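You operate a simulated robot arm through the tools that you are given. There is no shell and no other tool. Be economical: measure what you need, move in short steps, check, and stop when the job is done.

You are at the controls of a simulated two-armed robot. One attempt, no reset.

TASK
Pick up the purple panel with one hand, pass it to the other hand and put it on the middle bay under the packing bench.

It is judged by the outcome, as a careful person would: the job done as asked, and still so three seconds after it is handed in. It fails if anything else is knocked over, pushed out of place, dropped, spilled or broken.

THE ROBOT
Two 7-joint arms with two-finger parallel grippers on one trunk, on a base that drives. Base frame: it is fixed to the floor where the robot stands at the start and does not move with it; the origin is under the middle of the robot, x ahead of it, y to its left, z up; the surface under the hand at the start is at about z = 0.8. Readings come in m, rad, newtons and seconds.
The left shoulder is at the start at [0.07, 0.189, 1.323], the right one opposite. With the tool pointing down near the work surface each hand reaches from about 0.1 to 0.74 m from the robot's upright axis, wherever it stands, measured 20 degrees to its own side. Places, roughly: middle bay under the packing bench [0.6, -1, 0.2]; purple panel (9x2x15 cm) [0.6, -0.2, 0.9]. Payload 3.91 kg a hand.
The tool frame of a hand sits at the grasp point between the pads (the TCP): z along the fingers, y along the line on which they close. The tips reach 0.03 m beyond it. Largest opening 0.11 m; finger width 0.02, thickness 0.01; the body of the gripper, 0.048 by 0.112 m, starts 0.055 m behind the TCP.
Orientation is told as [roll, pitch, yaw] about the base's x, y, z axes, in that order, counted from this pose: with the fingers straight down and closing along the base's y, the tool's x points along the base's -x, its y along +y and its z along -z.

THE INTERFACE
- The arms move only by the tool nudge_tool. It takes "left_rows", "right_rows" or both (then of equal length, played together; a hand with none holds still); each is a list of rows, each an object of numbers (a shift or turn left out is 0, a gripper value left out holds the last): "hand": the finger opening in mm, from 0 to 110; "x", "y", "z": the shift along the tool's x, y, z in mm; "ax", "ay", "az": the turn, a rotation vector about the tool's x, y, z in rad. In form: [{"hand": .., "x": .., "y": .., "z": .., "ax": .., "ay": .., "az": ..}, ...]. A call has 1 to 12 rows; each row shifts and turns the commanded pose from where the row before left it, along the tool's axes as they then stand. Each row takes 0.2 s and may step no farther than 0.05 m and 0.15 rad from the row before; otherwise, or with a gripper value out of range, the whole call is refused. Where a pose cannot be reached the arm comes as near as it can. A force on the tool above 40 N (or 10 N above the force at the start of the call, whichever is more), or a blocked arm, ends the call early, and 0.2 s more pass. Each finger travels about 0.072 m/s and halts on what it meets, pressing with about 24 N; the grip force reading is that of the motor and also rises with nothing between the fingers. The clock runs only during rows and for 0.2 s after the last one: add rows that do not move to give the fingers time. The reply holds the time, the measured pose of the TCP, the force on the tool along the base axes, the opening and the grip force, in the units named above and with some noise, with the torque about the TCP (base axes, N m) and any sound that the robot's microphone picked up.
- Cameras (640 x 400 px; columns grow to the right, rows downward): "scene" is now at [0.1133, -0.0451, 1.5551]; the picture's right is [-0.54, -0.84, -0.00], its down [-0.58, 0.37, -0.73] and it looks along [0.61, -0.39, -0.69] (base axes); focal length 290 px, centre (320, 200). "left" rides on the left gripper at [0.072, -0.017, -0.103] in its tool frame; the picture's right is [0.23, 0.97, 0.00], its down [-0.76, 0.18, -0.62] and it looks along [-0.61, 0.14, 0.78] (tool axes); focal length 222 px, centre (320, 200). "right" rides on the right gripper at [0.072, 0.017, -0.103] in its tool frame; the picture's right is [-0.23, 0.97, 0.00], its down [-0.76, -0.18, -0.62] and it looks along [-0.61, -0.14, 0.78] (tool axes); focal length 222 px, centre (320, 200). There is no depth. A picture from a camera that has moved, and an enlarged one, comes with that camera's place and axes in the base frame and with its lens. The place of the scene camera against the robot may be out by one fixed shift of up to 0.018 m in any direction.
- camera(camera): a new picture of that camera. It takes no simulated time.
- slide_trunk(by): slides the trunk up (or, below 0, down) by that many m; the arms and the scene camera ride with it, the base frame stays. It gives what a move gives, with no picture.
- roll_base(legs): drives the robot by 1 to 6 legs, each [ahead, turn to the left] in m and rad, along the robot's own axes; the way and the turn of a leg run together, so that a leg with both is an arc; at most 1.5 m and 3.142 rad a leg. The arms and the cameras ride along, it lands a little off, and it stops where it bumps. It gives what a move gives.
- head_to(pan, tilt): turns the head with the scene camera to pan (to the left, within 1.501 rad either way) and tilt (down, from -0.506 to 1.204), counted from straight ahead of the robot. It gives what a move gives.
- zoom(camera, box): a new picture of the part [left, top, right, bottom] of that camera's present view, enlarged. It takes no simulated time.
- close_job(): hands the job in; it is judged then, once.

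Go step by step. Nothing tells you exact positions but the pictures and the camera data: compare them with the known pose of the tool, close in by small moves and look again before you grip or let go. The budget is 120 turns and 100 pictures, counting those below and the enlarged ones. Unless the task says otherwise, let go and move clear before handing in, and close with one line.

The tools are called after ">>>" by a JSON object that holds its "name" and its "arguments". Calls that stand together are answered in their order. nudge_tool: Moves the arms, as the interface text tells. Its arguments: {"type":"object","properties":{"left_rows":{"type":"array","items":{"type":"object","properties":{"hand":{"type":"number"},"x":{"type":"number"},"y":{"type":"number"},"z":{"type":"number"},"ax":{"type":"number"},"ay":{"type":"number"},"az":{"type":"number"}}}},"right_rows":{"type":"array","items":{"type":"object","properties":{"hand":{"type":"number"},"x":{"type":"number"},"y":{"type":"number"},"z":{"type":"number"},"ax":{"type":"number"},"ay":{"type":"number"},"az":{"type":"number"}}}}},"required":[]} The other tools are called the same way: slide_trunk (by) slides the trunk up or down; roll_base (legs) drives the base; head_to (pan, tilt) turns the head that bears the scene camera; camera (camera) takes a picture; zoom (camera, box) takes an enlarged picture of a part of a camera's view; close_job () hands the job in.

At the start:

```text
time: 0.0
left_position: [0.6121, 0.008, 1.0057]
left_orientation: [-0.001, 0.0, -0.001]
left_contact_force: [0.1, -0.2, 0.3]
left_torque: [0.01, 0.05, -0.03]
left_opening: 0.1098
left_gripper_force: 0.1
right_position: [0.4518, -0.4458, 1.216]
right_orientation: [-0.001, -0.001, 0.001]
right_contact_force: [-0.9, 0.7, 0.1]
right_torque: [-0.01, 0.02, 0.02]
right_opening: 0.1102
right_gripper_force: 0.2
trunk travel left (down, up): [-0.833, 0.107]
robot x, y, heading: [-0.0019, 0.0006, -0.002]
head pan, tilt: [-0.571, 0.756]
```

scene: 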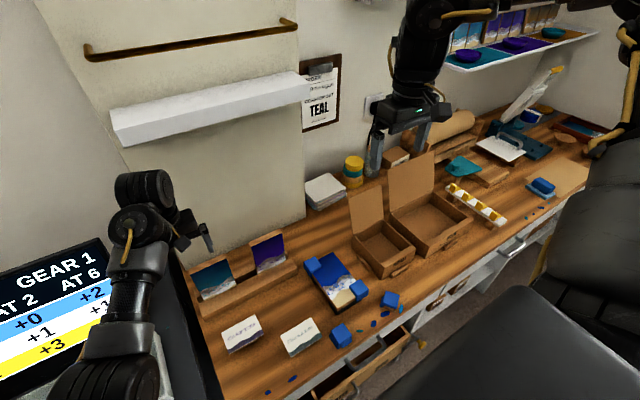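
right: 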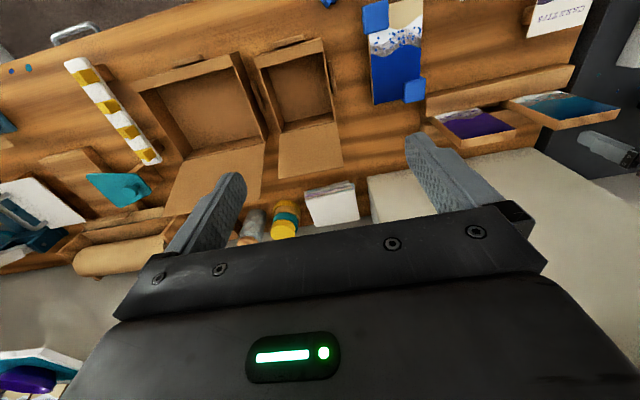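
left: 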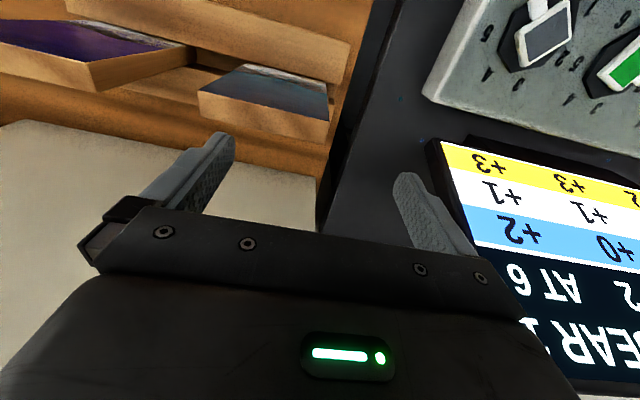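

The purple panel stands tilted in a wooden rack at the left of the bench, next to a teal one. I'll look closer at it and at the bays under the bench.

>>> {"name": "zoom", "arguments": {"camera": "scene", "box": [160, 200, 360, 325]}}

>>> {"name": "head_to", "arguments": {"pan": -1.0, "tilt": 0.9}}

>>> {"name": "camera", "arguments": {"camera": "scene"}}

```text
3.20 times, centred on (260, 262) of scene
camera zoom: at [0.1133, -0.0451, 1.5551], right [-0.54, -0.84, 0.0], down [-0.58, 0.37, -0.73], along [0.61, -0.39, -0.69], focal length 929 px, centre (512, 0)
```

zoom: 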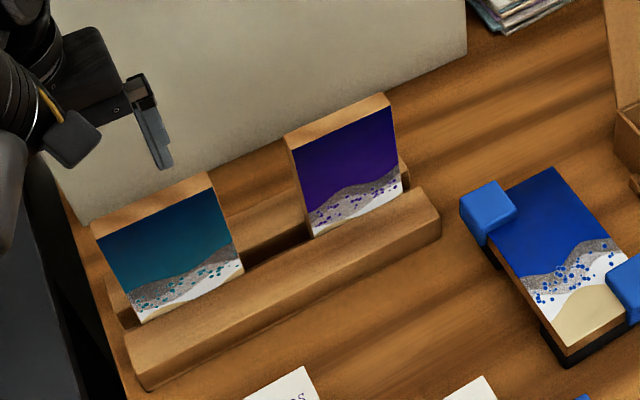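

```text
time: 0.9
left_position: [0.6123, 0.008, 1.0064]
left_orientation: [0.0, 0.001, -0.001]
left_contact_force: [0.5, -0.4, 0.0]
left_torque: [-0.03, 0.01, -0.01]
left_opening: 0.1099
left_gripper_force: 0.1
right_position: [0.4527, -0.4459, 1.2152]
right_orientation: [0.0, 0.0, 0.0]
right_contact_force: [0.4, 0.0, 0.2]
right_torque: [-0.02, -0.04, -0.02]
right_opening: 0.1099
right_gripper_force: 0.0
trunk travel left (down, up): [-0.833, 0.107]
robot x, y, heading: [-0.0001, 0.0012, 0.002]
head pan, tilt: [-1.0, 0.901]
```

```text
95 pictures are left
camera scene: at [0.0846, -0.064, 1.5436], right [-0.84, -0.54, 0.0], down [-0.42, 0.66, -0.62], along [0.34, -0.52, -0.78], focal length 290 px, centre (320, 200)
```

scene: 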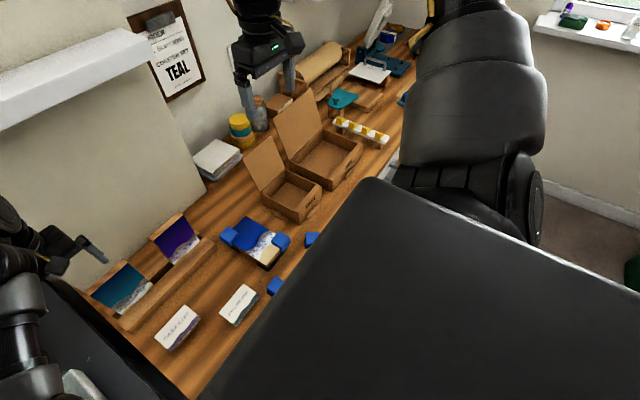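

The purple panel stands with its width along y, roughly centre y≈-0.19, x≈0.62, top z≈0.94. Before gripping I want to see the bays, so I raise the left hand, back off and look.

>>> {"name": "nudge_tool", "arguments": {"left_rows": [{"z": -50}, {"z": -50}, {"z": -50}, {"z": -50}]}}

>>> {"name": "roll_base", "arguments": {"legs": [[-0.6, 0], [0, -0.6]]}}

>>> {"name": "head_to", "arguments": {"pan": 0.0, "tilt": 0.7}}

>>> {"name": "camera", "arguments": {"camera": "scene"}}

```text
time: 1.8
left_position: [0.6236, -0.0138, 1.032]
left_orientation: [0.003, 0.191, -0.002]
left_contact_force: [0.4, 0.2, 1.1]
left_torque: [0.01, -0.01, -0.02]
left_opening: 0.1101
left_gripper_force: 0.1
left hand out of reach, approached as far as the arm can: row 1, 2, 3, 4
right_position: [0.4489, -0.4481, 1.2172]
right_orientation: [0.0, 0.003, -0.003]
right_contact_force: [-0.9, -1.2, -0.3]
right_torque: [-0.02, 0.03, -0.01]
right_opening: 0.1103
right_gripper_force: 0.1
trunk travel left (down, up): [-0.833, 0.107]
robot x, y, heading: [-0.0046, 0.0011, -0.001]
head pan, tilt: [-1.0, 0.901]
stopped in row 4 (left hand): the arm was blocked; the commanded pose is now the measured one
```

```text
time: 2.8
left_position: [0.5869, -0.0044, 1.0196]
left_orientation: [-0.032, 0.334, 0.182]
left_contact_force: [5.6, 6.6, -1.3]
left_torque: [-0.81, 0.62, 0.2]
left_opening: 0.1098
left_gripper_force: 0.0
right_position: [0.3737, -0.4464, 1.2259]
right_orientation: [-0.001, -0.047, -0.001]
right_contact_force: [-1.1, -2.5, 0.5]
right_torque: [0.22, -0.11, -0.02]
right_opening: 0.1101
right_gripper_force: 0.0
trunk travel left (down, up): [-0.833, 0.107]
robot x, y, heading: [-0.0343, 0.0002, -0.0]
head pan, tilt: [-1.0, 0.901]
stopped in leg 1: the robot was blocked; the commanded pose is now the measured one
```

```text
time: 4.1
left_position: [0.5798, -0.0036, 1.0253]
left_orientation: [0.02, 0.116, 0.03]
left_contact_force: [0.2, 0.9, 0.1]
left_torque: [0.01, 0.01, -0.02]
left_opening: 0.1099
left_gripper_force: 0.2
right_position: [0.3734, -0.4461, 1.227]
right_orientation: [0.0, -0.044, -0.001]
right_contact_force: [0.1, 0.4, 0.5]
right_torque: [-0.03, 0.03, -0.02]
right_opening: 0.1102
right_gripper_force: 0.0
trunk travel left (down, up): [-0.833, 0.107]
robot x, y, heading: [-0.0357, -0.001, 0.001]
head pan, tilt: [0.0, 0.7]
```

```text
94 pictures are left
camera scene: at [0.0935, 0.0012, 1.5601], right [0.0, -1.0, 0.0], down [-0.64, 0.0, -0.77], along [0.77, 0.0, -0.64], focal length 290 px, centre (320, 200)
```

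scene: 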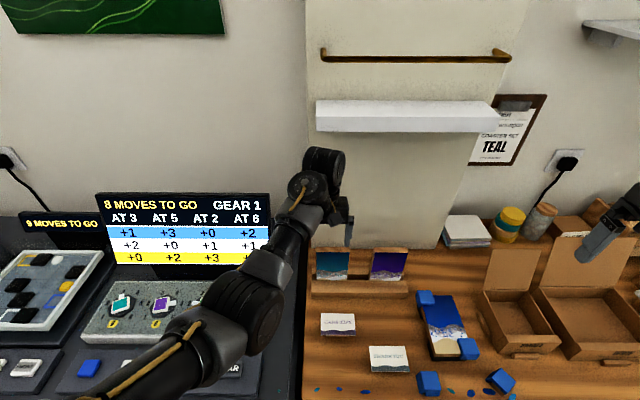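

Both moves were blocked: the left hand is under a white wall shelf, and something stopped the base. I'll look around before moving more.

>>> {"name": "camera", "arguments": {"camera": "left"}}

>>> {"name": "zoom", "arguments": {"camera": "scene", "box": [260, 80, 460, 205]}}

>>> {"name": "head_to", "arguments": {"pan": -1.5, "tilt": 0.8}}

>>> {"name": "camera", "arguments": {"camera": "scene"}}

>>> {"name": "head_to", "arguments": {"pan": 1.5, "tilt": 0.8}}

>>> {"name": "camera", "arguments": {"camera": "scene"}}

```text
93 pictures are left
camera left: at [0.5227, -0.0247, 1.1349], right [-0.25, 0.97, 0.04], down [0.82, 0.19, 0.53], along [0.51, 0.17, -0.84], focal length 222 px, centre (320, 200)
```

left: 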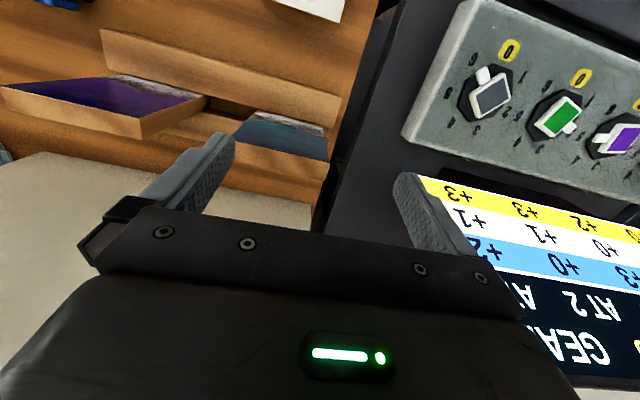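

```text
3.20 times, centred on (360, 142) of scene
camera zoom: at [0.0935, 0.0012, 1.5601], right [0.0, -1.0, 0.0], down [-0.64, 0.0, -0.77], along [0.77, 0.0, -0.64], focal length 929 px, centre (192, 384)
```

zoom: 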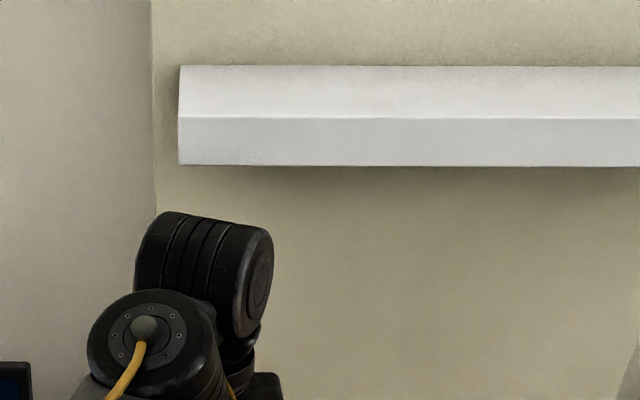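

```text
time: 5.7
left_position: [0.5826, -0.0047, 1.0228]
left_orientation: [0.019, 0.117, 0.032]
left_contact_force: [0.1, -0.9, -1.4]
left_torque: [-0.04, -0.01, 0.02]
left_opening: 0.1098
left_gripper_force: 0.1
right_position: [0.3752, -0.4476, 1.2265]
right_orientation: [0.0, -0.046, -0.002]
right_contact_force: [-0.4, 0.5, -0.4]
right_torque: [0.04, -0.02, 0.01]
right_opening: 0.1098
right_gripper_force: 0.1
trunk travel left (down, up): [-0.833, 0.107]
robot x, y, heading: [-0.0345, 0.0008, -0.0]
head pan, tilt: [-1.499, 0.799]
```

```text
91 pictures are left
camera scene: at [0.017, -0.0809, 1.5515], right [-1.0, -0.07, 0.0], down [-0.05, 0.72, -0.7], along [0.05, -0.7, -0.72], focal length 290 px, centre (320, 200)
```

scene: 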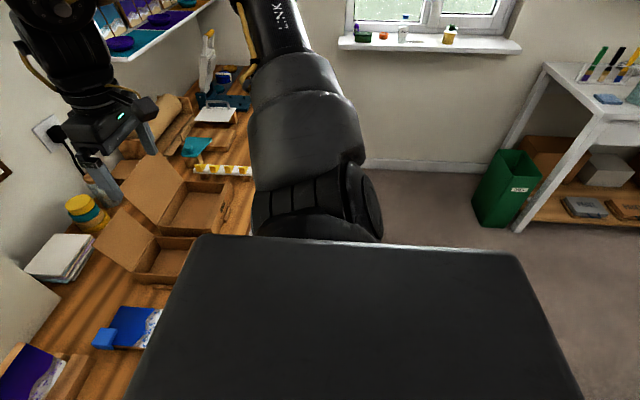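

```text
time: 8.3
left_position: [0.5816, -0.0052, 1.0247]
left_orientation: [0.021, 0.116, 0.03]
left_contact_force: [-0.4, -0.8, -0.7]
left_torque: [-0.01, 0.02, -0.02]
left_opening: 0.1098
left_gripper_force: 0.0
right_position: [0.376, -0.4465, 1.2253]
right_orientation: [-0.001, -0.044, -0.002]
right_contact_force: [-0.1, -0.4, 0.7]
right_torque: [0.01, -0.02, 0.02]
right_opening: 0.11
right_gripper_force: 0.0
trunk travel left (down, up): [-0.833, 0.107]
robot x, y, heading: [-0.0334, 0.0027, 0.0]
head pan, tilt: [1.499, 0.799]
```

```text
90 pictures are left
camera scene: at [0.0172, 0.08, 1.5515], right [1.0, -0.07, 0.0], down [-0.05, -0.71, -0.7], along [0.05, 0.7, -0.72], focal length 290 px, centre (320, 200)
```

scene: 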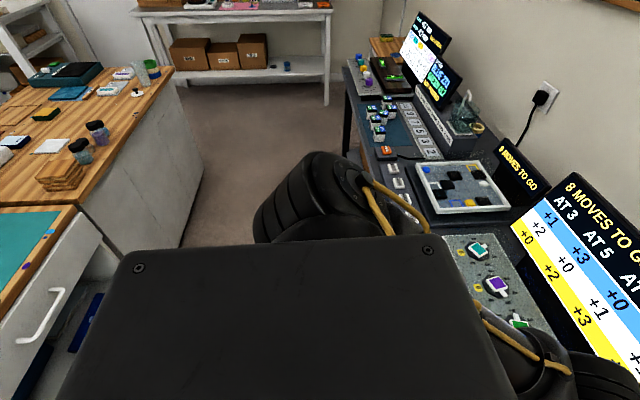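

Behind the robot stands an island with an open drawer, so the aisle may be tight; the left arm was also at full stretch. I'll retract the left hand to a relaxed pose and test the backing-off with a small step.

>>> {"name": "nudge_tool", "arguments": {"left_rows": [{"x": 40, "ay": -0.117}, {"x": 50}, {"x": 50}, {"x": 40}, {"z": -40}, {"z": -40}]}}

>>> {"name": "roll_base", "arguments": {"legs": [[-0.1, 0]]}}

>>> {"name": "head_to", "arguments": {"pan": 1.5, "tilt": 1.2}}

>>> {"name": "camera", "arguments": {"camera": "scene"}}

```text
time: 9.9
left_position: [0.5112, -0.0051, 0.9339]
left_orientation: [0.131, 0.003, 0.098]
left_contact_force: [0.7, -0.5, -0.2]
left_torque: [-0.01, -0.02, -0.02]
left_opening: 0.1099
left_gripper_force: 0.1
left hand out of reach, approached as far as the arm can: row 1, 2, 3, 4, 5, 6
right_position: [0.3746, -0.4479, 1.2251]
right_orientation: [0.0, -0.045, -0.002]
right_contact_force: [0.1, -0.2, 0.0]
right_torque: [-0.02, -0.01, 0.02]
right_opening: 0.1099
right_gripper_force: 0.1
trunk travel left (down, up): [-0.833, 0.107]
robot x, y, heading: [-0.0308, 0.0001, -0.004]
head pan, tilt: [1.499, 0.799]
stopped in row 6 (left hand): the arm was blocked; the commanded pose is now the measured one
```

```text
time: 11.0
left_position: [0.4122, -0.0063, 0.932]
left_orientation: [0.13, 0.006, 0.098]
left_contact_force: [-0.3, 0.3, -0.3]
left_torque: [-0.05, -0.03, -0.03]
left_opening: 0.11
left_gripper_force: 0.1
right_position: [0.2783, -0.4466, 1.2248]
right_orientation: [0.0, -0.042, 0.001]
right_contact_force: [0.2, 0.8, 0.7]
right_torque: [-0.01, -0.01, -0.03]
right_opening: 0.11
right_gripper_force: 0.1
trunk travel left (down, up): [-0.833, 0.107]
robot x, y, heading: [-0.1324, 0.0009, 0.002]
head pan, tilt: [1.499, 0.799]
```

```text
time: 11.9
left_position: [0.4122, -0.0057, 0.9337]
left_orientation: [0.13, 0.003, 0.1]
left_contact_force: [0.0, -0.7, 1.5]
left_torque: [0.01, -0.01, 0.0]
left_opening: 0.1098
left_gripper_force: 0.1
right_position: [0.277, -0.4476, 1.2255]
right_orientation: [0.0, -0.045, -0.002]
right_contact_force: [0.4, -0.5, 0.7]
right_torque: [-0.01, -0.01, -0.01]
right_opening: 0.1099
right_gripper_force: 0.1
trunk travel left (down, up): [-0.833, 0.107]
robot x, y, heading: [-0.13, -0.0013, 0.005]
head pan, tilt: [1.499, 1.201]
```

```text
89 pictures are left
camera scene: at [-0.0836, 0.0554, 1.5239], right [1.0, -0.07, 0.0], down [-0.07, -0.93, -0.36], along [0.03, 0.36, -0.93], focal length 290 px, centre (320, 200)
```

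scene: 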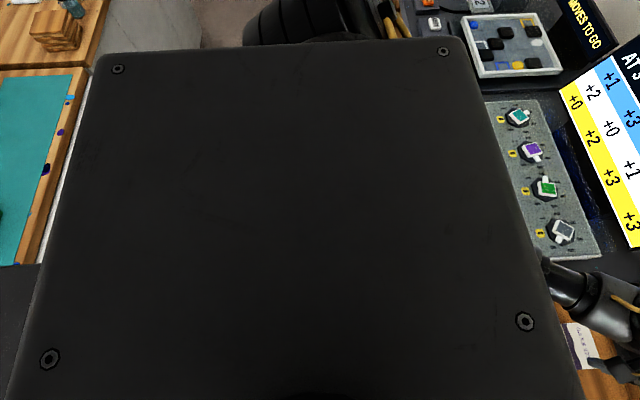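

The base moves freely now, so the left arm itself had been binding. I'll back off a little further and look at the front of the bench to the right.

>>> {"name": "roll_base", "arguments": {"legs": [[-0.12, 0]]}}

>>> {"name": "head_to", "arguments": {"pan": -0.85, "tilt": 0.75}}

>>> {"name": "camera", "arguments": {"camera": "scene"}}

```text
time: 13.2
left_position: [0.2924, -0.0048, 0.9328]
left_orientation: [0.131, 0.005, 0.101]
left_contact_force: [0.7, -0.6, 0.2]
left_torque: [-0.02, 0.02, 0.0]
left_opening: 0.11
left_gripper_force: 0.0
right_position: [0.156, -0.4477, 1.2254]
right_orientation: [0.0, -0.044, -0.002]
right_contact_force: [-0.6, -0.1, 0.6]
right_torque: [0.0, 0.01, 0.02]
right_opening: 0.1103
right_gripper_force: 0.0
trunk travel left (down, up): [-0.833, 0.107]
robot x, y, heading: [-0.2512, -0.0025, -0.001]
head pan, tilt: [1.499, 1.201]
```

```text
time: 15.3
left_position: [0.2912, -0.0053, 0.9342]
left_orientation: [0.131, 0.003, 0.1]
left_contact_force: [0.1, 0.2, 0.0]
left_torque: [0.01, -0.01, 0.01]
left_opening: 0.1101
left_gripper_force: 0.0
right_position: [0.1561, -0.4472, 1.2248]
right_orientation: [0.001, -0.043, -0.002]
right_contact_force: [-0.1, 0.0, 0.9]
right_torque: [0.03, -0.02, 0.0]
right_opening: 0.1097
right_gripper_force: 0.0
trunk travel left (down, up): [-0.833, 0.107]
robot x, y, heading: [-0.2523, 0.0004, 0.002]
head pan, tilt: [-0.85, 0.75]
```

```text
88 pictures are left
camera scene: at [-0.1533, -0.0628, 1.5555], right [-0.75, -0.66, 0.0], down [-0.45, 0.51, -0.73], along [0.48, -0.55, -0.68], focal length 290 px, centre (320, 200)
```

scene: 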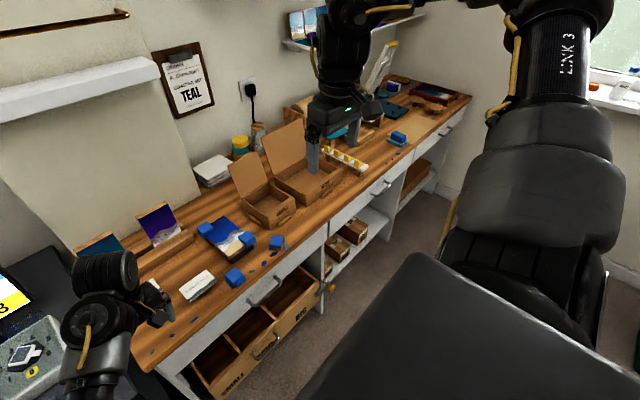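

>>> {"name": "zoom", "arguments": {"camera": "scene", "box": [180, 120, 480, 390]}}

>>> {"name": "slide_trunk", "arguments": {"by": 0.1}}

```text
1.48 times, centred on (330, 255) of scene
camera zoom: at [-0.1533, -0.0628, 1.5555], right [-0.75, -0.66, 0.0], down [-0.45, 0.51, -0.73], along [0.48, -0.55, -0.68], focal length 430 px, centre (305, 118)
```

zoom: 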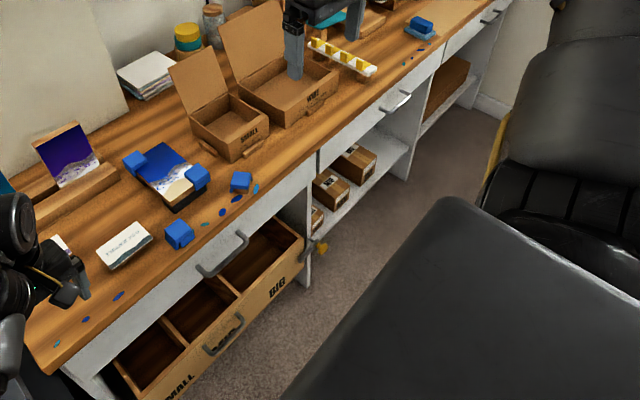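

```text
time: 16.6
left_position: [0.2909, -0.0046, 1.0333]
left_orientation: [0.132, 0.003, 0.1]
left_contact_force: [0.9, -0.7, -0.7]
left_torque: [-0.03, -0.01, 0.05]
left_opening: 0.11
left_gripper_force: 0.1
right_position: [0.1563, -0.4483, 1.3248]
right_orientation: [0.0, -0.043, -0.002]
right_contact_force: [-0.7, 0.2, 0.7]
right_torque: [0.0, 0.01, -0.01]
right_opening: 0.1101
right_gripper_force: 0.0
trunk travel left (down, up): [-0.933, 0.007]
robot x, y, heading: [-0.2517, 0.0021, -0.001]
head pan, tilt: [-0.85, 0.75]
```

The bench has three bays: the left holds an open drawer, the middle a shelf with a few cartons along its left side and free space to the right. The right hand suits the pick from the start place, so I set both hands: left out to the side, right in front at panel height.

>>> {"name": "nudge_tool", "arguments": {"left_rows": [{"y": 40, "ax": 0.066, "az": 0.05}, {"y": 40, "ax": 0.066, "az": 0.05}, {"y": 50}, {"y": 50}, {"y": 50}, {"x": 30}, {"x": 30}, {"z": -30}], "right_rows": [{"y": 40, "ay": 0.044}, {"y": 50}, {"y": 50}, {"y": 50}, {"z": 50, "y": 30}, {"z": 50, "y": 20}, {"z": 50}, {"z": 50}]}}

>>> {"name": "camera", "arguments": {"camera": "right"}}

```text
refused: row 5 steps farther than a row can; nothing moved
```

```text
86 pictures are left
camera right: at [0.0782, -0.4308, 1.4246], right [0.23, 0.97, 0.01], down [0.73, -0.18, 0.66], along [0.64, -0.14, -0.75], focal length 222 px, centre (320, 200)
```

right: 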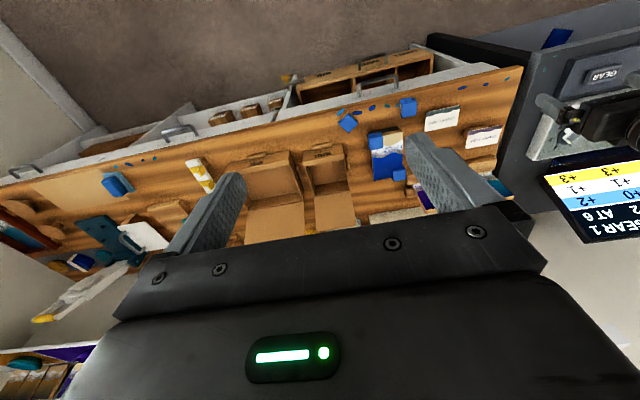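

A row was too long, so nothing moved; I send it again with shorter steps.

>>> {"name": "nudge_tool", "arguments": {"left_rows": [{"y": 40, "ax": 0.066, "az": 0.05}, {"y": 40, "ax": 0.066, "az": 0.05}, {"y": 45}, {"y": 45}, {"y": 45}, {"y": 30}, {"x": 30}, {"x": 30}, {"z": -30}], "right_rows": [{"y": 40, "ay": 0.044}, {"y": 45}, {"y": 45}, {"y": 45}, {"y": 45}, {"z": 49}, {"z": 49}, {"z": 49}, {"z": 49, "y": 5}]}}

```text
time: 17.4
left_position: [0.2739, 0.1114, 1.0026]
left_orientation: [-0.005, 0.008, 0.02]
left_contact_force: [0.2, -16.6, -9.6]
left_torque: [2.2, -0.66, 1.37]
left_opening: 0.1101
left_gripper_force: 0.2
left hand out of reach, approached as far as the arm can: row 1, 2, 3
right_position: [0.1566, -0.3333, 1.3257]
right_orientation: [-0.001, 0.001, 0.001]
right_contact_force: [0.6, 0.2, -0.1]
right_torque: [-0.01, 0.0, -0.01]
right_opening: 0.11
right_gripper_force: 0.1
trunk travel left (down, up): [-0.933, 0.007]
robot x, y, heading: [-0.2474, 0.0017, 0.003]
head pan, tilt: [-0.85, 0.75]
stopped in row 3 (left hand): the force on the tool passed its limit at 71 N (the readings are from after the stop); the commanded pose is now the measured one
```

The left hand bumped something at its left. I look before going on.

>>> {"name": "head_to", "arguments": {"pan": 0.4, "tilt": 0.85}}

>>> {"name": "camera", "arguments": {"camera": "scene"}}

>>> {"name": "camera", "arguments": {"camera": "left"}}

```text
time: 18.9
left_position: [0.2728, 0.1096, 1.0031]
left_orientation: [-0.003, 0.009, 0.012]
left_contact_force: [0.7, -32.0, -19.4]
left_torque: [4.23, -1.49, 2.64]
left_opening: 0.1101
left_gripper_force: 0.2
right_position: [0.1555, -0.3352, 1.3262]
right_orientation: [0.0, 0.0, -0.002]
right_contact_force: [-0.2, -0.7, -0.4]
right_torque: [0.0, -0.02, 0.0]
right_opening: 0.1101
right_gripper_force: 0.0
trunk travel left (down, up): [-0.933, 0.007]
robot x, y, heading: [-0.2561, 0.0005, 0.0]
head pan, tilt: [0.4, 0.85]
```

```text
85 pictures are left
camera scene: at [-0.1362, 0.0292, 1.6475], right [0.39, -0.92, 0.0], down [-0.69, -0.29, -0.66], along [0.61, 0.26, -0.75], focal length 290 px, centre (320, 200)
```

scene: 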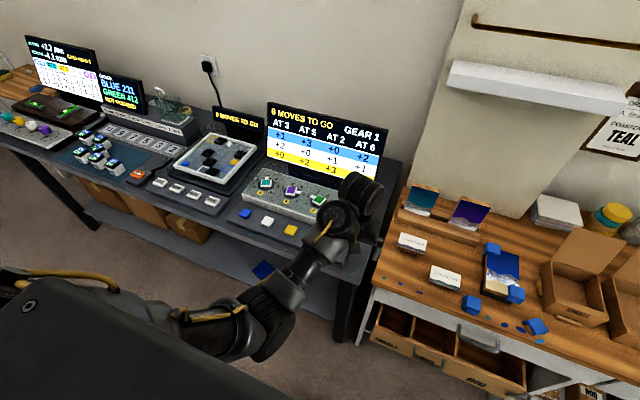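

```text
84 pictures are left
camera left: at [0.2041, 0.092, 1.1059], right [-0.24, 0.97, 0.0], down [0.76, 0.19, 0.62], along [0.6, 0.15, -0.79], focal length 222 px, centre (320, 200)
```

left: 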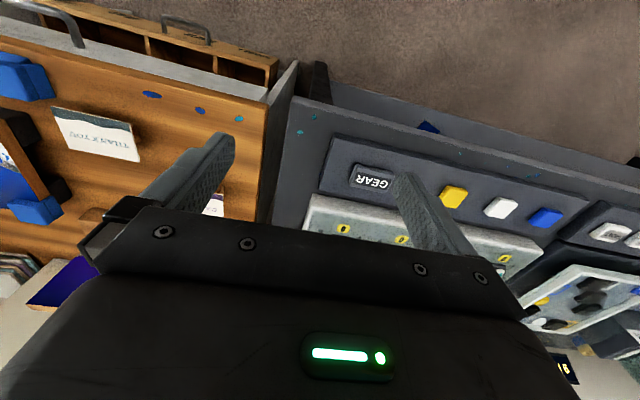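

The console and bench aren't touched; the gripper seems to press against its own forearm (folded too close). I unfold it by easing back and tilting the fingers forward.

>>> {"name": "nudge_tool", "arguments": {"left_rows": [{"y": -30}, {"x": -30, "z": 20}, {"ay": -0.14}, {"ay": -0.14}, {"ay": -0.14}, {"ay": -0.14}]}}

```text
time: 20.2
left_position: [0.3013, 0.0814, 0.9831]
left_orientation: [-0.007, -0.552, 0.017]
left_contact_force: [0.5, 0.0, -0.6]
left_torque: [0.01, 0.04, 0.0]
left_opening: 0.11
left_gripper_force: 0.1
right_position: [0.1554, -0.3318, 1.3269]
right_orientation: [-0.002, 0.0, -0.003]
right_contact_force: [-0.5, 0.1, 0.5]
right_torque: [0.01, 0.02, 0.01]
right_opening: 0.11
right_gripper_force: 0.0
trunk travel left (down, up): [-0.933, 0.007]
robot x, y, heading: [-0.2544, 0.0015, 0.002]
head pan, tilt: [0.4, 0.85]
```

>>> {"name": "nudge_tool", "arguments": {"left_rows": [{"ay": -0.14}, {"ay": -0.14}, {"ay": -0.14}, {"ay": -0.14}, {"ay": -0.14}, {"ay": -0.14}, {"y": 40}, {"y": 40}, {"y": 40, "x": -20}, {"x": -45}, {"x": -45}], "right_rows": [{"y": 40}, {"y": 40}, {"y": 40}, {"y": 20}, {}, {}, {"z": 45}, {"z": 45}, {"z": 45}, {"z": 45}, {"z": 45}]}}

>>> {"name": "camera", "arguments": {"camera": "scene"}}

```text
time: 22.6
left_position: [0.3199, 0.2012, 1.0918]
left_orientation: [-0.015, -1.389, 0.029]
left_contact_force: [-0.6, -0.4, 0.3]
left_torque: [-0.01, 0.0, -0.03]
left_opening: 0.1099
left_gripper_force: 0.1
right_position: [0.1895, -0.2677, 1.1284]
right_orientation: [0.0, 0.0, -0.003]
right_contact_force: [-0.8, -0.2, 0.6]
right_torque: [-0.02, 0.02, 0.02]
right_opening: 0.1099
right_gripper_force: 0.1
right hand out of reach, approached as far as the arm can: row 2, 3, 4, 7, 8
trunk travel left (down, up): [-0.933, 0.007]
robot x, y, heading: [-0.2523, 0.0017, 0.006]
head pan, tilt: [0.4, 0.85]
```

```text
83 pictures are left
camera scene: at [-0.1351, 0.0304, 1.6474], right [0.39, -0.92, 0.0], down [-0.69, -0.29, -0.66], along [0.61, 0.26, -0.75], focal length 290 px, centre (320, 200)
```

scene: 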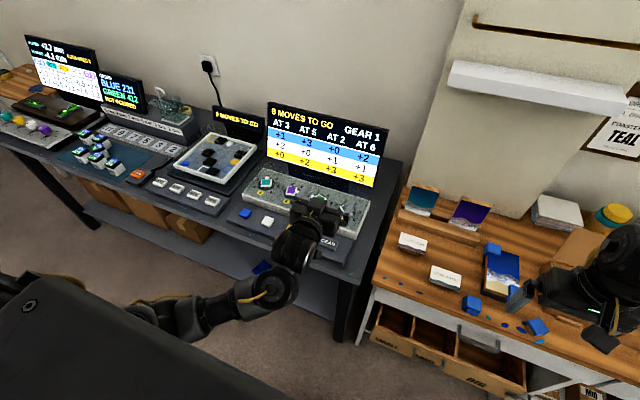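

Left hand is now tilted forward and free. I draw it in a bit so it stays clear of the display, lower the right hand, and drive back to the pick place.

>>> {"name": "nudge_tool", "arguments": {"left_rows": [{"z": -45}, {"z": -45}, {}], "right_rows": [{"z": 40}, {"z": 40}, {}]}}

>>> {"name": "roll_base", "arguments": {"legs": [[0.15, 0]]}}

>>> {"name": "head_to", "arguments": {"pan": -0.3, "tilt": 0.75}}

>>> {"name": "camera", "arguments": {"camera": "right"}}

>>> {"name": "camera", "arguments": {"camera": "scene"}}

```text
time: 23.4
left_position: [0.2338, 0.1999, 1.1077]
left_orientation: [-0.022, -1.388, 0.036]
left_contact_force: [0.1, 0.3, 1.0]
left_torque: [-0.01, -0.04, -0.01]
left_opening: 0.11
left_gripper_force: 0.1
right_position: [0.177, -0.3002, 1.0872]
right_orientation: [0.001, 0.0, -0.001]
right_contact_force: [0.4, 0.5, 0.3]
right_torque: [0.0, -0.01, 0.01]
right_opening: 0.1103
right_gripper_force: 0.0
right hand out of reach, approached as far as the arm can: row 1, 2
trunk travel left (down, up): [-0.933, 0.007]
robot x, y, heading: [-0.2554, -0.0018, 0.001]
head pan, tilt: [0.4, 0.85]
```

```text
time: 24.8
left_position: [0.3812, 0.1989, 1.1086]
left_orientation: [-0.02, -1.391, 0.032]
left_contact_force: [0.1, -0.1, 0.1]
left_torque: [-0.02, 0.01, 0.0]
left_opening: 0.1101
left_gripper_force: 0.0
right_position: [0.3227, -0.3033, 1.0896]
right_orientation: [0.001, -0.001, -0.001]
right_contact_force: [-0.5, -0.2, 0.4]
right_torque: [0.04, 0.01, -0.01]
right_opening: 0.1101
right_gripper_force: 0.0
trunk travel left (down, up): [-0.933, 0.007]
robot x, y, heading: [-0.099, 0.0028, -0.0]
head pan, tilt: [0.4, 0.85]
```

```text
time: 25.9
left_position: [0.3828, 0.1998, 1.108]
left_orientation: [-0.02, -1.392, 0.032]
left_contact_force: [-0.2, -0.1, -0.9]
left_torque: [-0.01, -0.02, 0.03]
left_opening: 0.11
left_gripper_force: 0.0
right_position: [0.3239, -0.3026, 1.0893]
right_orientation: [0.003, -0.001, -0.001]
right_contact_force: [0.5, 0.6, 0.8]
right_torque: [0.02, 0.0, -0.02]
right_opening: 0.1101
right_gripper_force: 0.1
trunk travel left (down, up): [-0.933, 0.007]
robot x, y, heading: [-0.1017, -0.0001, 0.002]
head pan, tilt: [-0.3, 0.75]
```

```text
82 pictures are left
camera right: at [0.2506, -0.286, 1.1912], right [0.23, 0.97, 0.0], down [0.76, -0.18, 0.62], along [0.61, -0.14, -0.78], focal length 222 px, centre (320, 200)
```

right: 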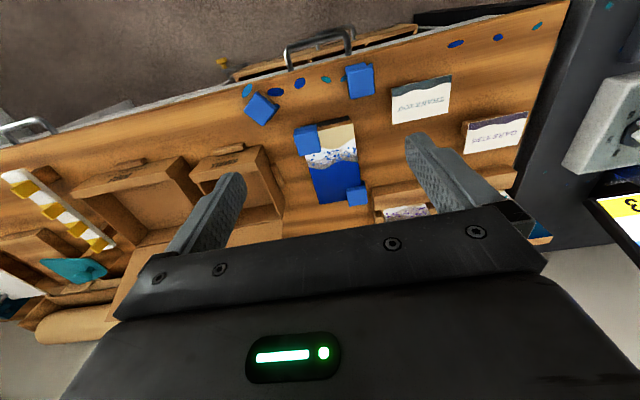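

```text
81 pictures are left
camera scene: at [0.0198, -0.0246, 1.6556], right [-0.3, -0.96, 0.0], down [-0.65, 0.2, -0.73], along [0.7, -0.22, -0.68], focal length 290 px, centre (320, 200)
```

scene: 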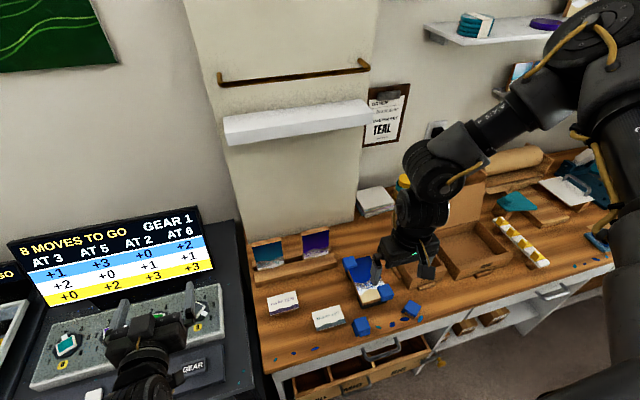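

The right hand is over the bench front, and the shelf's lower front edge is near x≈0.66, z≈1.27. I move the right hand toward the panel line and then drive the last 10 cm.

>>> {"name": "nudge_tool", "arguments": {"right_rows": [{"x": -40}, {"x": -40}, {"y": 40}, {"y": 40}, {"y": 25, "z": 20}, {}]}}

>>> {"name": "zoom", "arguments": {"camera": "scene", "box": [230, 210, 390, 310]}}

>>> {"name": "camera", "arguments": {"camera": "right"}}

```text
time: 27.3
left_position: [0.3818, 0.1979, 1.108]
left_orientation: [-0.02, -1.388, 0.031]
left_contact_force: [0.2, -0.3, 0.0]
left_torque: [0.04, -0.03, -0.02]
left_opening: 0.1101
left_gripper_force: 0.1
right_position: [0.368, -0.2738, 1.1377]
right_orientation: [0.003, -0.003, -0.003]
right_contact_force: [0.8, -0.3, 0.0]
right_torque: [-0.04, 0.0, 0.03]
right_opening: 0.1098
right_gripper_force: 0.1
right hand out of reach, approached as far as the arm can: row 1, 2, 3, 4, 5
trunk travel left (down, up): [-0.933, 0.007]
robot x, y, heading: [-0.1019, -0.0009, -0.001]
head pan, tilt: [-0.3, 0.75]
```

```text
4.00 times, centred on (310, 260) of scene
camera zoom: at [0.0204, -0.0248, 1.6555], right [-0.3, -0.96, 0.0], down [-0.65, 0.2, -0.73], along [0.7, -0.22, -0.68], focal length 1161 px, centre (360, -40)
```

zoom: 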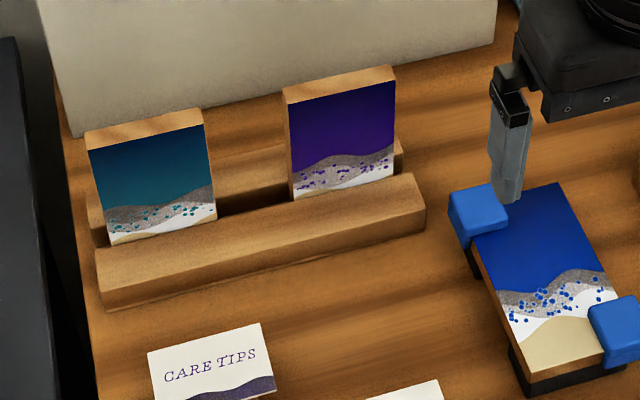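

```text
79 pictures are left
camera right: at [0.2938, -0.2566, 1.2392], right [0.23, 0.97, 0.0], down [0.76, -0.18, 0.62], along [0.61, -0.14, -0.78], focal length 222 px, centre (320, 200)
```

right: 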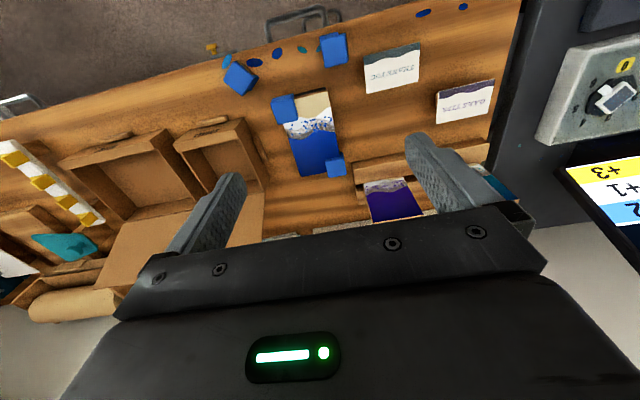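

The right hand cannot stay that high with the fingers down this close in. I lower it, then bring it over to the panel's line.

>>> {"name": "nudge_tool", "arguments": {"right_rows": [{"z": 40}, {"z": 40}, {"z": 40}, {"z": 20}, {}]}}

```text
time: 28.5
left_position: [0.3824, 0.198, 1.1085]
left_orientation: [-0.018, -1.39, 0.031]
left_contact_force: [0.1, -0.1, -1.1]
left_torque: [-0.01, -0.02, 0.0]
left_opening: 0.1101
left_gripper_force: 0.1
right_position: [0.3402, -0.3333, 1.071]
right_orientation: [0.0, -0.002, -0.003]
right_contact_force: [-0.6, 0.3, 0.6]
right_torque: [0.0, -0.02, -0.02]
right_opening: 0.11
right_gripper_force: 0.1
right hand out of reach, approached as far as the arm can: row 1, 2, 3, 4
trunk travel left (down, up): [-0.933, 0.007]
robot x, y, heading: [-0.0998, -0.0017, -0.004]
head pan, tilt: [-0.3, 0.75]
```

>>> {"name": "nudge_tool", "arguments": {"right_rows": [{"x": -45}, {"x": -45}, {"x": -20, "z": 30}, {}]}}

>>> {"name": "camera", "arguments": {"camera": "scene"}}

```text
time: 29.5
left_position: [0.3836, 0.1995, 1.1069]
left_orientation: [-0.018, -1.389, 0.03]
left_contact_force: [0.0, -0.5, 0.8]
left_torque: [-0.02, -0.03, 0.01]
left_opening: 0.1101
left_gripper_force: 0.1
right_position: [0.4175, -0.3607, 1.0918]
right_orientation: [0.004, -0.001, -0.003]
right_contact_force: [0.5, -0.2, -0.5]
right_torque: [-0.01, 0.01, 0.0]
right_opening: 0.11
right_gripper_force: 0.0
right hand out of reach, approached as far as the arm can: row 1, 2, 3
trunk travel left (down, up): [-0.933, 0.007]
robot x, y, heading: [-0.1037, 0.0061, 0.003]
head pan, tilt: [-0.3, 0.75]
```

```text
78 pictures are left
camera scene: at [0.0207, -0.0249, 1.6555], right [-0.3, -0.96, 0.0], down [-0.65, 0.2, -0.73], along [0.7, -0.22, -0.68], focal length 290 px, centre (320, 200)
```

scene: 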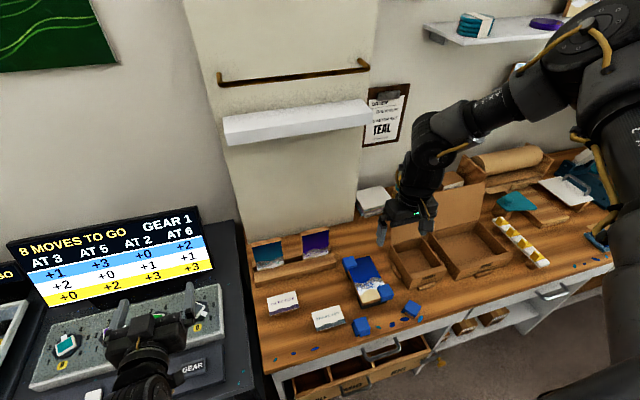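

The arm is near a limit with the fingers straight down. Since I grip the panel across its width, the fingers can come in tilted forward, so I tilt the right hand by about 40 degrees.

>>> {"name": "nudge_tool", "arguments": {"right_rows": [{"ay": -0.14}, {"ay": -0.14}, {"ay": -0.14}, {"ay": -0.14}, {"ay": -0.14}, {}]}}

>>> {"name": "nudge_tool", "arguments": {"right_rows": [{"y": 40}, {"y": 40}, {"y": 40}, {}]}}

```text
time: 30.9
left_position: [0.383, 0.1979, 1.1081]
left_orientation: [-0.02, -1.39, 0.032]
left_contact_force: [-0.5, -0.4, 0.9]
left_torque: [0.02, -0.01, 0.0]
left_opening: 0.11
left_gripper_force: 0.1
right_position: [0.4161, -0.3607, 1.0905]
right_orientation: [0.002, -0.702, -0.004]
right_contact_force: [-1.2, 0.4, 0.3]
right_torque: [-0.01, 0.02, 0.0]
right_opening: 0.1101
right_gripper_force: 0.0
trunk travel left (down, up): [-0.933, 0.007]
robot x, y, heading: [-0.1066, 0.0021, -0.001]
head pan, tilt: [-0.3, 0.75]
```

```text
time: 31.9
left_position: [0.3843, 0.1978, 1.1083]
left_orientation: [-0.022, -1.389, 0.035]
left_contact_force: [-0.6, 0.2, -1.7]
left_torque: [-0.01, 0.03, 0.0]
left_opening: 0.1103
left_gripper_force: 0.0
right_position: [0.4152, -0.2847, 1.1321]
right_orientation: [0.003, -0.699, -0.004]
right_contact_force: [0.4, 0.7, -0.6]
right_torque: [-0.06, -0.02, -0.03]
right_opening: 0.11
right_gripper_force: 0.0
right hand out of reach, approached as far as the arm can: row 1, 2, 3
trunk travel left (down, up): [-0.933, 0.007]
robot x, y, heading: [-0.0996, 0.0017, -0.001]
head pan, tilt: [-0.3, 0.75]
```

>>> {"name": "head_to", "arguments": {"pan": -0.75, "tilt": 0.45}}

>>> {"name": "camera", "arguments": {"camera": "scene"}}

>>> {"name": "head_to", "arguments": {"pan": 0.9, "tilt": 0.6}}

>>> {"name": "camera", "arguments": {"camera": "scene"}}

```text
time: 32.8
left_position: [0.3823, 0.1981, 1.1082]
left_orientation: [-0.019, -1.389, 0.031]
left_contact_force: [0.4, 1.2, 0.3]
left_torque: [0.02, -0.01, 0.03]
left_opening: 0.1098
left_gripper_force: 0.0
right_position: [0.4137, -0.2855, 1.1315]
right_orientation: [0.003, -0.698, -0.003]
right_contact_force: [-0.3, 0.3, -0.9]
right_torque: [0.01, -0.02, 0.02]
right_opening: 0.1103
right_gripper_force: 0.1
trunk travel left (down, up): [-0.933, 0.007]
robot x, y, heading: [-0.1037, 0.0023, -0.003]
head pan, tilt: [-0.75, 0.45]
```

```text
77 pictures are left
camera scene: at [0.0084, -0.0632, 1.6819], right [-0.68, -0.73, 0.0], down [-0.32, 0.3, -0.9], along [0.66, -0.61, -0.44], focal length 290 px, centre (320, 200)
```

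scene: 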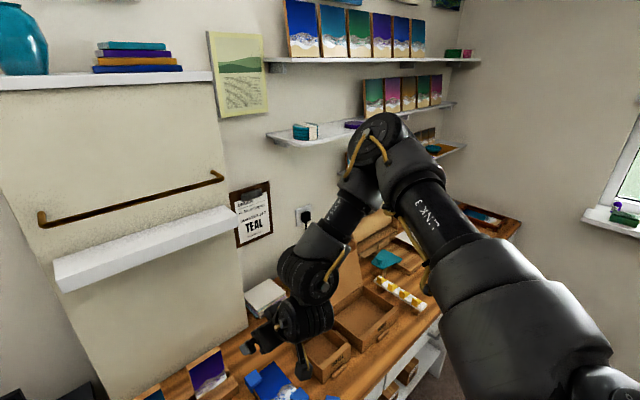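

```text
time: 34.5
left_position: [0.3833, 0.1987, 1.1077]
left_orientation: [-0.018, -1.391, 0.033]
left_contact_force: [-0.1, 0.0, 0.9]
left_torque: [-0.01, 0.03, 0.0]
left_opening: 0.1098
left_gripper_force: 0.0
right_position: [0.4118, -0.2864, 1.1327]
right_orientation: [0.004, -0.7, -0.004]
right_contact_force: [-0.5, 0.1, -1.1]
right_torque: [0.03, 0.0, 0.01]
right_opening: 0.1101
right_gripper_force: 0.0
trunk travel left (down, up): [-0.933, 0.007]
robot x, y, heading: [-0.1059, -0.0004, -0.002]
head pan, tilt: [0.901, 0.6]
```

```text
76 pictures are left
camera scene: at [-0.0036, 0.0689, 1.6684], right [0.78, -0.62, 0.0], down [-0.35, -0.44, -0.83], along [0.51, 0.65, -0.56], focal length 290 px, centre (320, 200)
```

scene: 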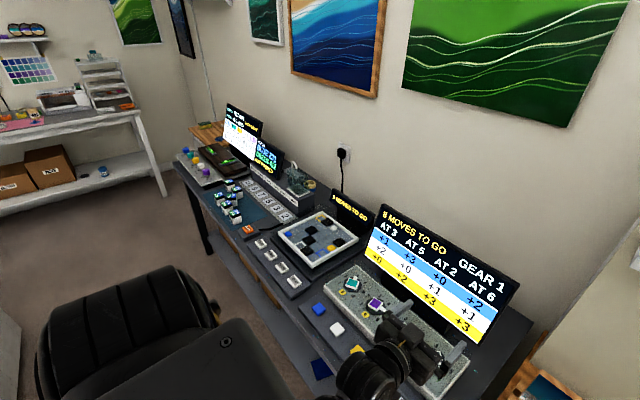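

The right elbow sits up and forward, so the close-in inner positions are bad but farther forward should be fine. I move the right hand forward first, then inward.

>>> {"name": "nudge_tool", "arguments": {"right_rows": [{"x": -34, "z": 29}, {"x": -34, "z": 29}, {"x": -34, "z": 29}, {"z": 34, "x": 29}, {"y": 30}, {"y": 30}, {}]}}

>>> {"name": "camera", "arguments": {"camera": "right"}}

```text
time: 36.1
left_position: [0.3828, 0.1971, 1.108]
left_orientation: [-0.013, -1.389, 0.025]
left_contact_force: [-0.4, -0.3, 0.0]
left_torque: [0.0, -0.02, 0.02]
left_opening: 0.1099
left_gripper_force: 0.0
right_position: [0.5078, -0.2873, 1.1556]
right_orientation: [0.006, -0.701, -0.006]
right_contact_force: [0.2, -0.1, 0.2]
right_torque: [0.0, 0.03, 0.0]
right_opening: 0.1097
right_gripper_force: 0.0
right hand out of reach, approached as far as the arm can: row 1, 2, 3, 4, 5, 6
trunk travel left (down, up): [-0.933, 0.007]
robot x, y, heading: [-0.1027, 0.0013, -0.0]
head pan, tilt: [0.901, 0.6]
```

```text
75 pictures are left
camera right: at [0.3857, -0.2706, 1.1889], right [0.18, 0.97, 0.15], down [0.18, -0.18, 0.97], along [0.97, -0.14, -0.21], focal length 222 px, centre (320, 200)
```

right: 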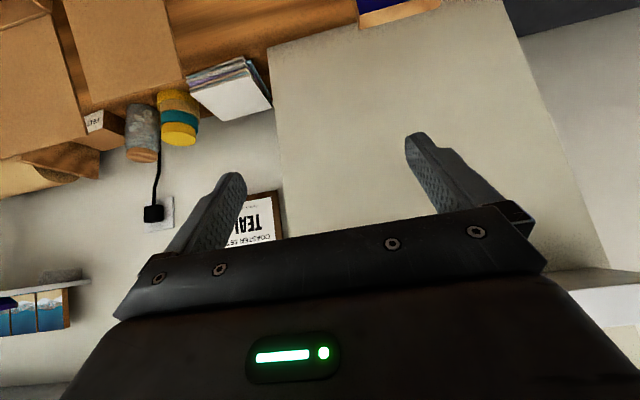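

The arm won't go lower in this posture, so I'll use the trunk to lower it instead. First I raise the left hand so it keeps clear of the console.

>>> {"name": "nudge_tool", "arguments": {"left_rows": [{"x": -45}, {"x": -45}, {"x": -45}, {"x": -45}, {"z": -40}, {}]}}

>>> {"name": "head_to", "arguments": {"pan": 0.3, "tilt": 0.75}}

>>> {"name": "camera", "arguments": {"camera": "scene"}}

```text
time: 37.1
left_position: [0.4188, 0.2623, 1.2655]
left_orientation: [0.957, -1.278, -0.872]
left_contact_force: [0.6, 0.7, -0.2]
left_torque: [0.0, -0.02, -0.04]
left_opening: 0.11
left_gripper_force: 0.0
left hand out of reach, approached as far as the arm can: row 4, 5
right_position: [0.5114, -0.283, 1.1567]
right_orientation: [0.0, -0.699, -0.003]
right_contact_force: [0.7, -0.2, -0.2]
right_torque: [-0.03, 0.01, 0.02]
right_opening: 0.1101
right_gripper_force: 0.0
trunk travel left (down, up): [-0.933, 0.007]
robot x, y, heading: [-0.1031, -0.0017, -0.001]
head pan, tilt: [0.901, 0.6]
stopped in row 5 (left hand): the arm was blocked; the commanded pose is now the measured one
```

```text
time: 38.1
left_position: [0.4145, 0.2584, 1.2684]
left_orientation: [0.976, -1.278, -0.889]
left_contact_force: [0.6, 0.0, 0.5]
left_torque: [-0.03, 0.01, 0.04]
left_opening: 0.1102
left_gripper_force: 0.1
right_position: [0.5085, -0.2876, 1.1571]
right_orientation: [0.004, -0.7, -0.004]
right_contact_force: [0.2, -0.3, 0.4]
right_torque: [-0.01, 0.02, -0.04]
right_opening: 0.1101
right_gripper_force: 0.1
trunk travel left (down, up): [-0.933, 0.007]
robot x, y, heading: [-0.1031, 0.0006, 0.001]
head pan, tilt: [0.3, 0.75]
```

```text
74 pictures are left
camera scene: at [0.0201, 0.0234, 1.6556], right [0.3, -0.96, 0.0], down [-0.65, -0.2, -0.73], along [0.7, 0.22, -0.68], focal length 290 px, centre (320, 200)
```

scene: 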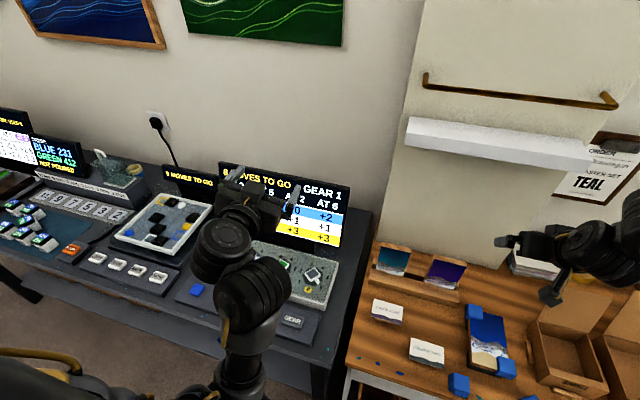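

The left hand is up out of the way. Now I lower the trunk a bit and turn the base left so the right hand lines up with the panel.

>>> {"name": "slide_trunk", "arguments": {"by": -0.1}}

>>> {"name": "roll_base", "arguments": {"legs": [[0, 0.17]]}}

>>> {"name": "nudge_tool", "arguments": {"right_rows": [{"ax": 0.11, "az": 0.13}, {}]}}

>>> {"name": "head_to", "arguments": {"pan": -0.4, "tilt": 0.75}}

>>> {"name": "camera", "arguments": {"camera": "right"}}

>>> {"name": "camera", "arguments": {"camera": "scene"}}

```text
time: 39.4
left_position: [0.4157, 0.2598, 1.1688]
left_orientation: [0.974, -1.277, -0.887]
left_contact_force: [0.6, -0.4, 0.6]
left_torque: [-0.03, 0.02, -0.01]
left_opening: 0.1101
left_gripper_force: 0.0
right_position: [0.5084, -0.2861, 1.057]
right_orientation: [0.003, -0.699, -0.002]
right_contact_force: [0.5, 0.4, 0.7]
right_torque: [0.0, -0.01, 0.03]
right_opening: 0.11
right_gripper_force: 0.0
trunk travel left (down, up): [-0.833, 0.107]
robot x, y, heading: [-0.1033, 0.0049, -0.001]
head pan, tilt: [0.3, 0.75]
```

```text
time: 40.3
left_position: [0.4045, 0.3105, 1.1754]
left_orientation: [1.189, -1.189, -1.015]
left_contact_force: [-0.2, -0.1, 0.2]
left_torque: [-0.03, 0.02, -0.01]
left_opening: 0.11
left_gripper_force: 0.1
right_position: [0.5206, -0.2624, 1.0572]
right_orientation: [0.008, -0.701, 0.037]
right_contact_force: [0.4, 0.3, 0.0]
right_torque: [0.01, -0.03, 0.01]
right_opening: 0.1102
right_gripper_force: 0.1
trunk travel left (down, up): [-0.833, 0.107]
robot x, y, heading: [-0.1037, -0.0003, 0.042]
head pan, tilt: [0.3, 0.75]
stopped in leg 1: the robot was blocked; the commanded pose is now the measured one
```

```text
refused: row 1 steps farther than a row can; nothing moved
```

```text
time: 41.3
left_position: [0.4052, 0.3116, 1.175]
left_orientation: [1.187, -1.19, -1.012]
left_contact_force: [0.4, -0.2, 0.7]
left_torque: [-0.03, 0.0, -0.03]
left_opening: 0.11
left_gripper_force: 0.1
right_position: [0.5211, -0.2592, 1.0585]
right_orientation: [0.006, -0.7, 0.042]
right_contact_force: [0.2, 0.0, 0.3]
right_torque: [-0.02, -0.02, 0.01]
right_opening: 0.1099
right_gripper_force: 0.1
trunk travel left (down, up): [-0.833, 0.107]
robot x, y, heading: [-0.1012, 0.0018, 0.045]
head pan, tilt: [-0.4, 0.75]
```

```text
73 pictures are left
camera right: at [0.3971, -0.2494, 1.0894], right [0.13, 0.98, 0.15], down [0.19, -0.17, 0.97], along [0.97, -0.1, -0.21], focal length 222 px, centre (320, 200)
```

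right: 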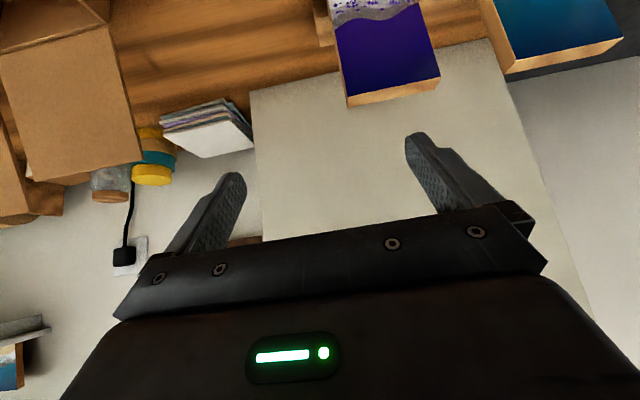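

```text
72 pictures are left
camera scene: at [0.0192, -0.028, 1.5555], right [-0.35, -0.94, 0.0], down [-0.64, 0.24, -0.73], along [0.69, -0.26, -0.68], focal length 290 px, centre (320, 200)
```

scene: 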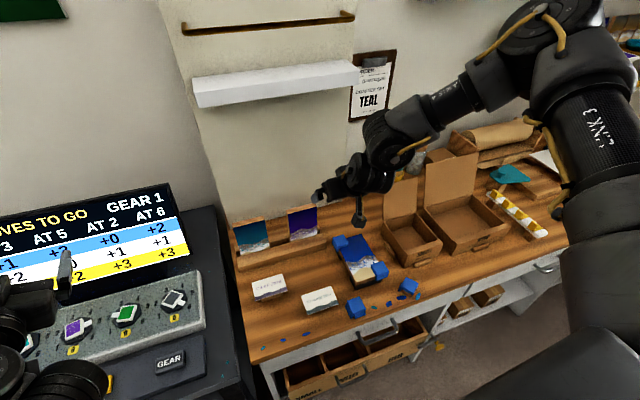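

The base turn was stopped, most likely by the left arm against the console. Better plan: the left arm (freer posture) does the pick, with the base turned to the right instead. I raise the trunk, straighten the left hand and bring it inward.

>>> {"name": "slide_trunk", "arguments": {"by": 0.1}}

>>> {"name": "nudge_tool", "arguments": {"left_rows": [{"y": -35}, {"y": -30, "az": -0.12}, {"y": -30, "az": -0.12}, {"y": -30, "az": -0.116}, {}]}}

```text
time: 42.7
left_position: [0.4039, 0.3129, 1.2735]
left_orientation: [1.185, -1.191, -1.01]
left_contact_force: [0.0, -0.7, 0.7]
left_torque: [-0.03, 0.0, -0.02]
left_opening: 0.1097
left_gripper_force: 0.2
right_position: [0.5215, -0.2596, 1.1576]
right_orientation: [0.006, -0.699, 0.039]
right_contact_force: [0.2, -0.3, 0.0]
right_torque: [0.02, -0.01, -0.04]
right_opening: 0.11
right_gripper_force: 0.2
trunk travel left (down, up): [-0.933, 0.007]
robot x, y, heading: [-0.1002, 0.0005, 0.044]
head pan, tilt: [-0.4, 0.75]
```

```text
time: 43.2
left_position: [0.4117, 0.304, 1.2629]
left_orientation: [1.37, -1.1, -1.141]
left_contact_force: [-0.6, -0.1, -0.6]
left_torque: [-0.01, -0.03, 0.01]
left_opening: 0.1101
left_gripper_force: 0.1
right_position: [0.5198, -0.2603, 1.1582]
right_orientation: [0.005, -0.702, 0.041]
right_contact_force: [0.5, -0.4, -0.1]
right_torque: [0.0, 0.01, 0.03]
right_opening: 0.1098
right_gripper_force: 0.1
trunk travel left (down, up): [-0.933, 0.007]
robot x, y, heading: [-0.1006, 0.002, 0.049]
head pan, tilt: [-0.4, 0.75]
stopped in row 2 (left hand): the arm was blocked; the commanded pose is now the measured one
```

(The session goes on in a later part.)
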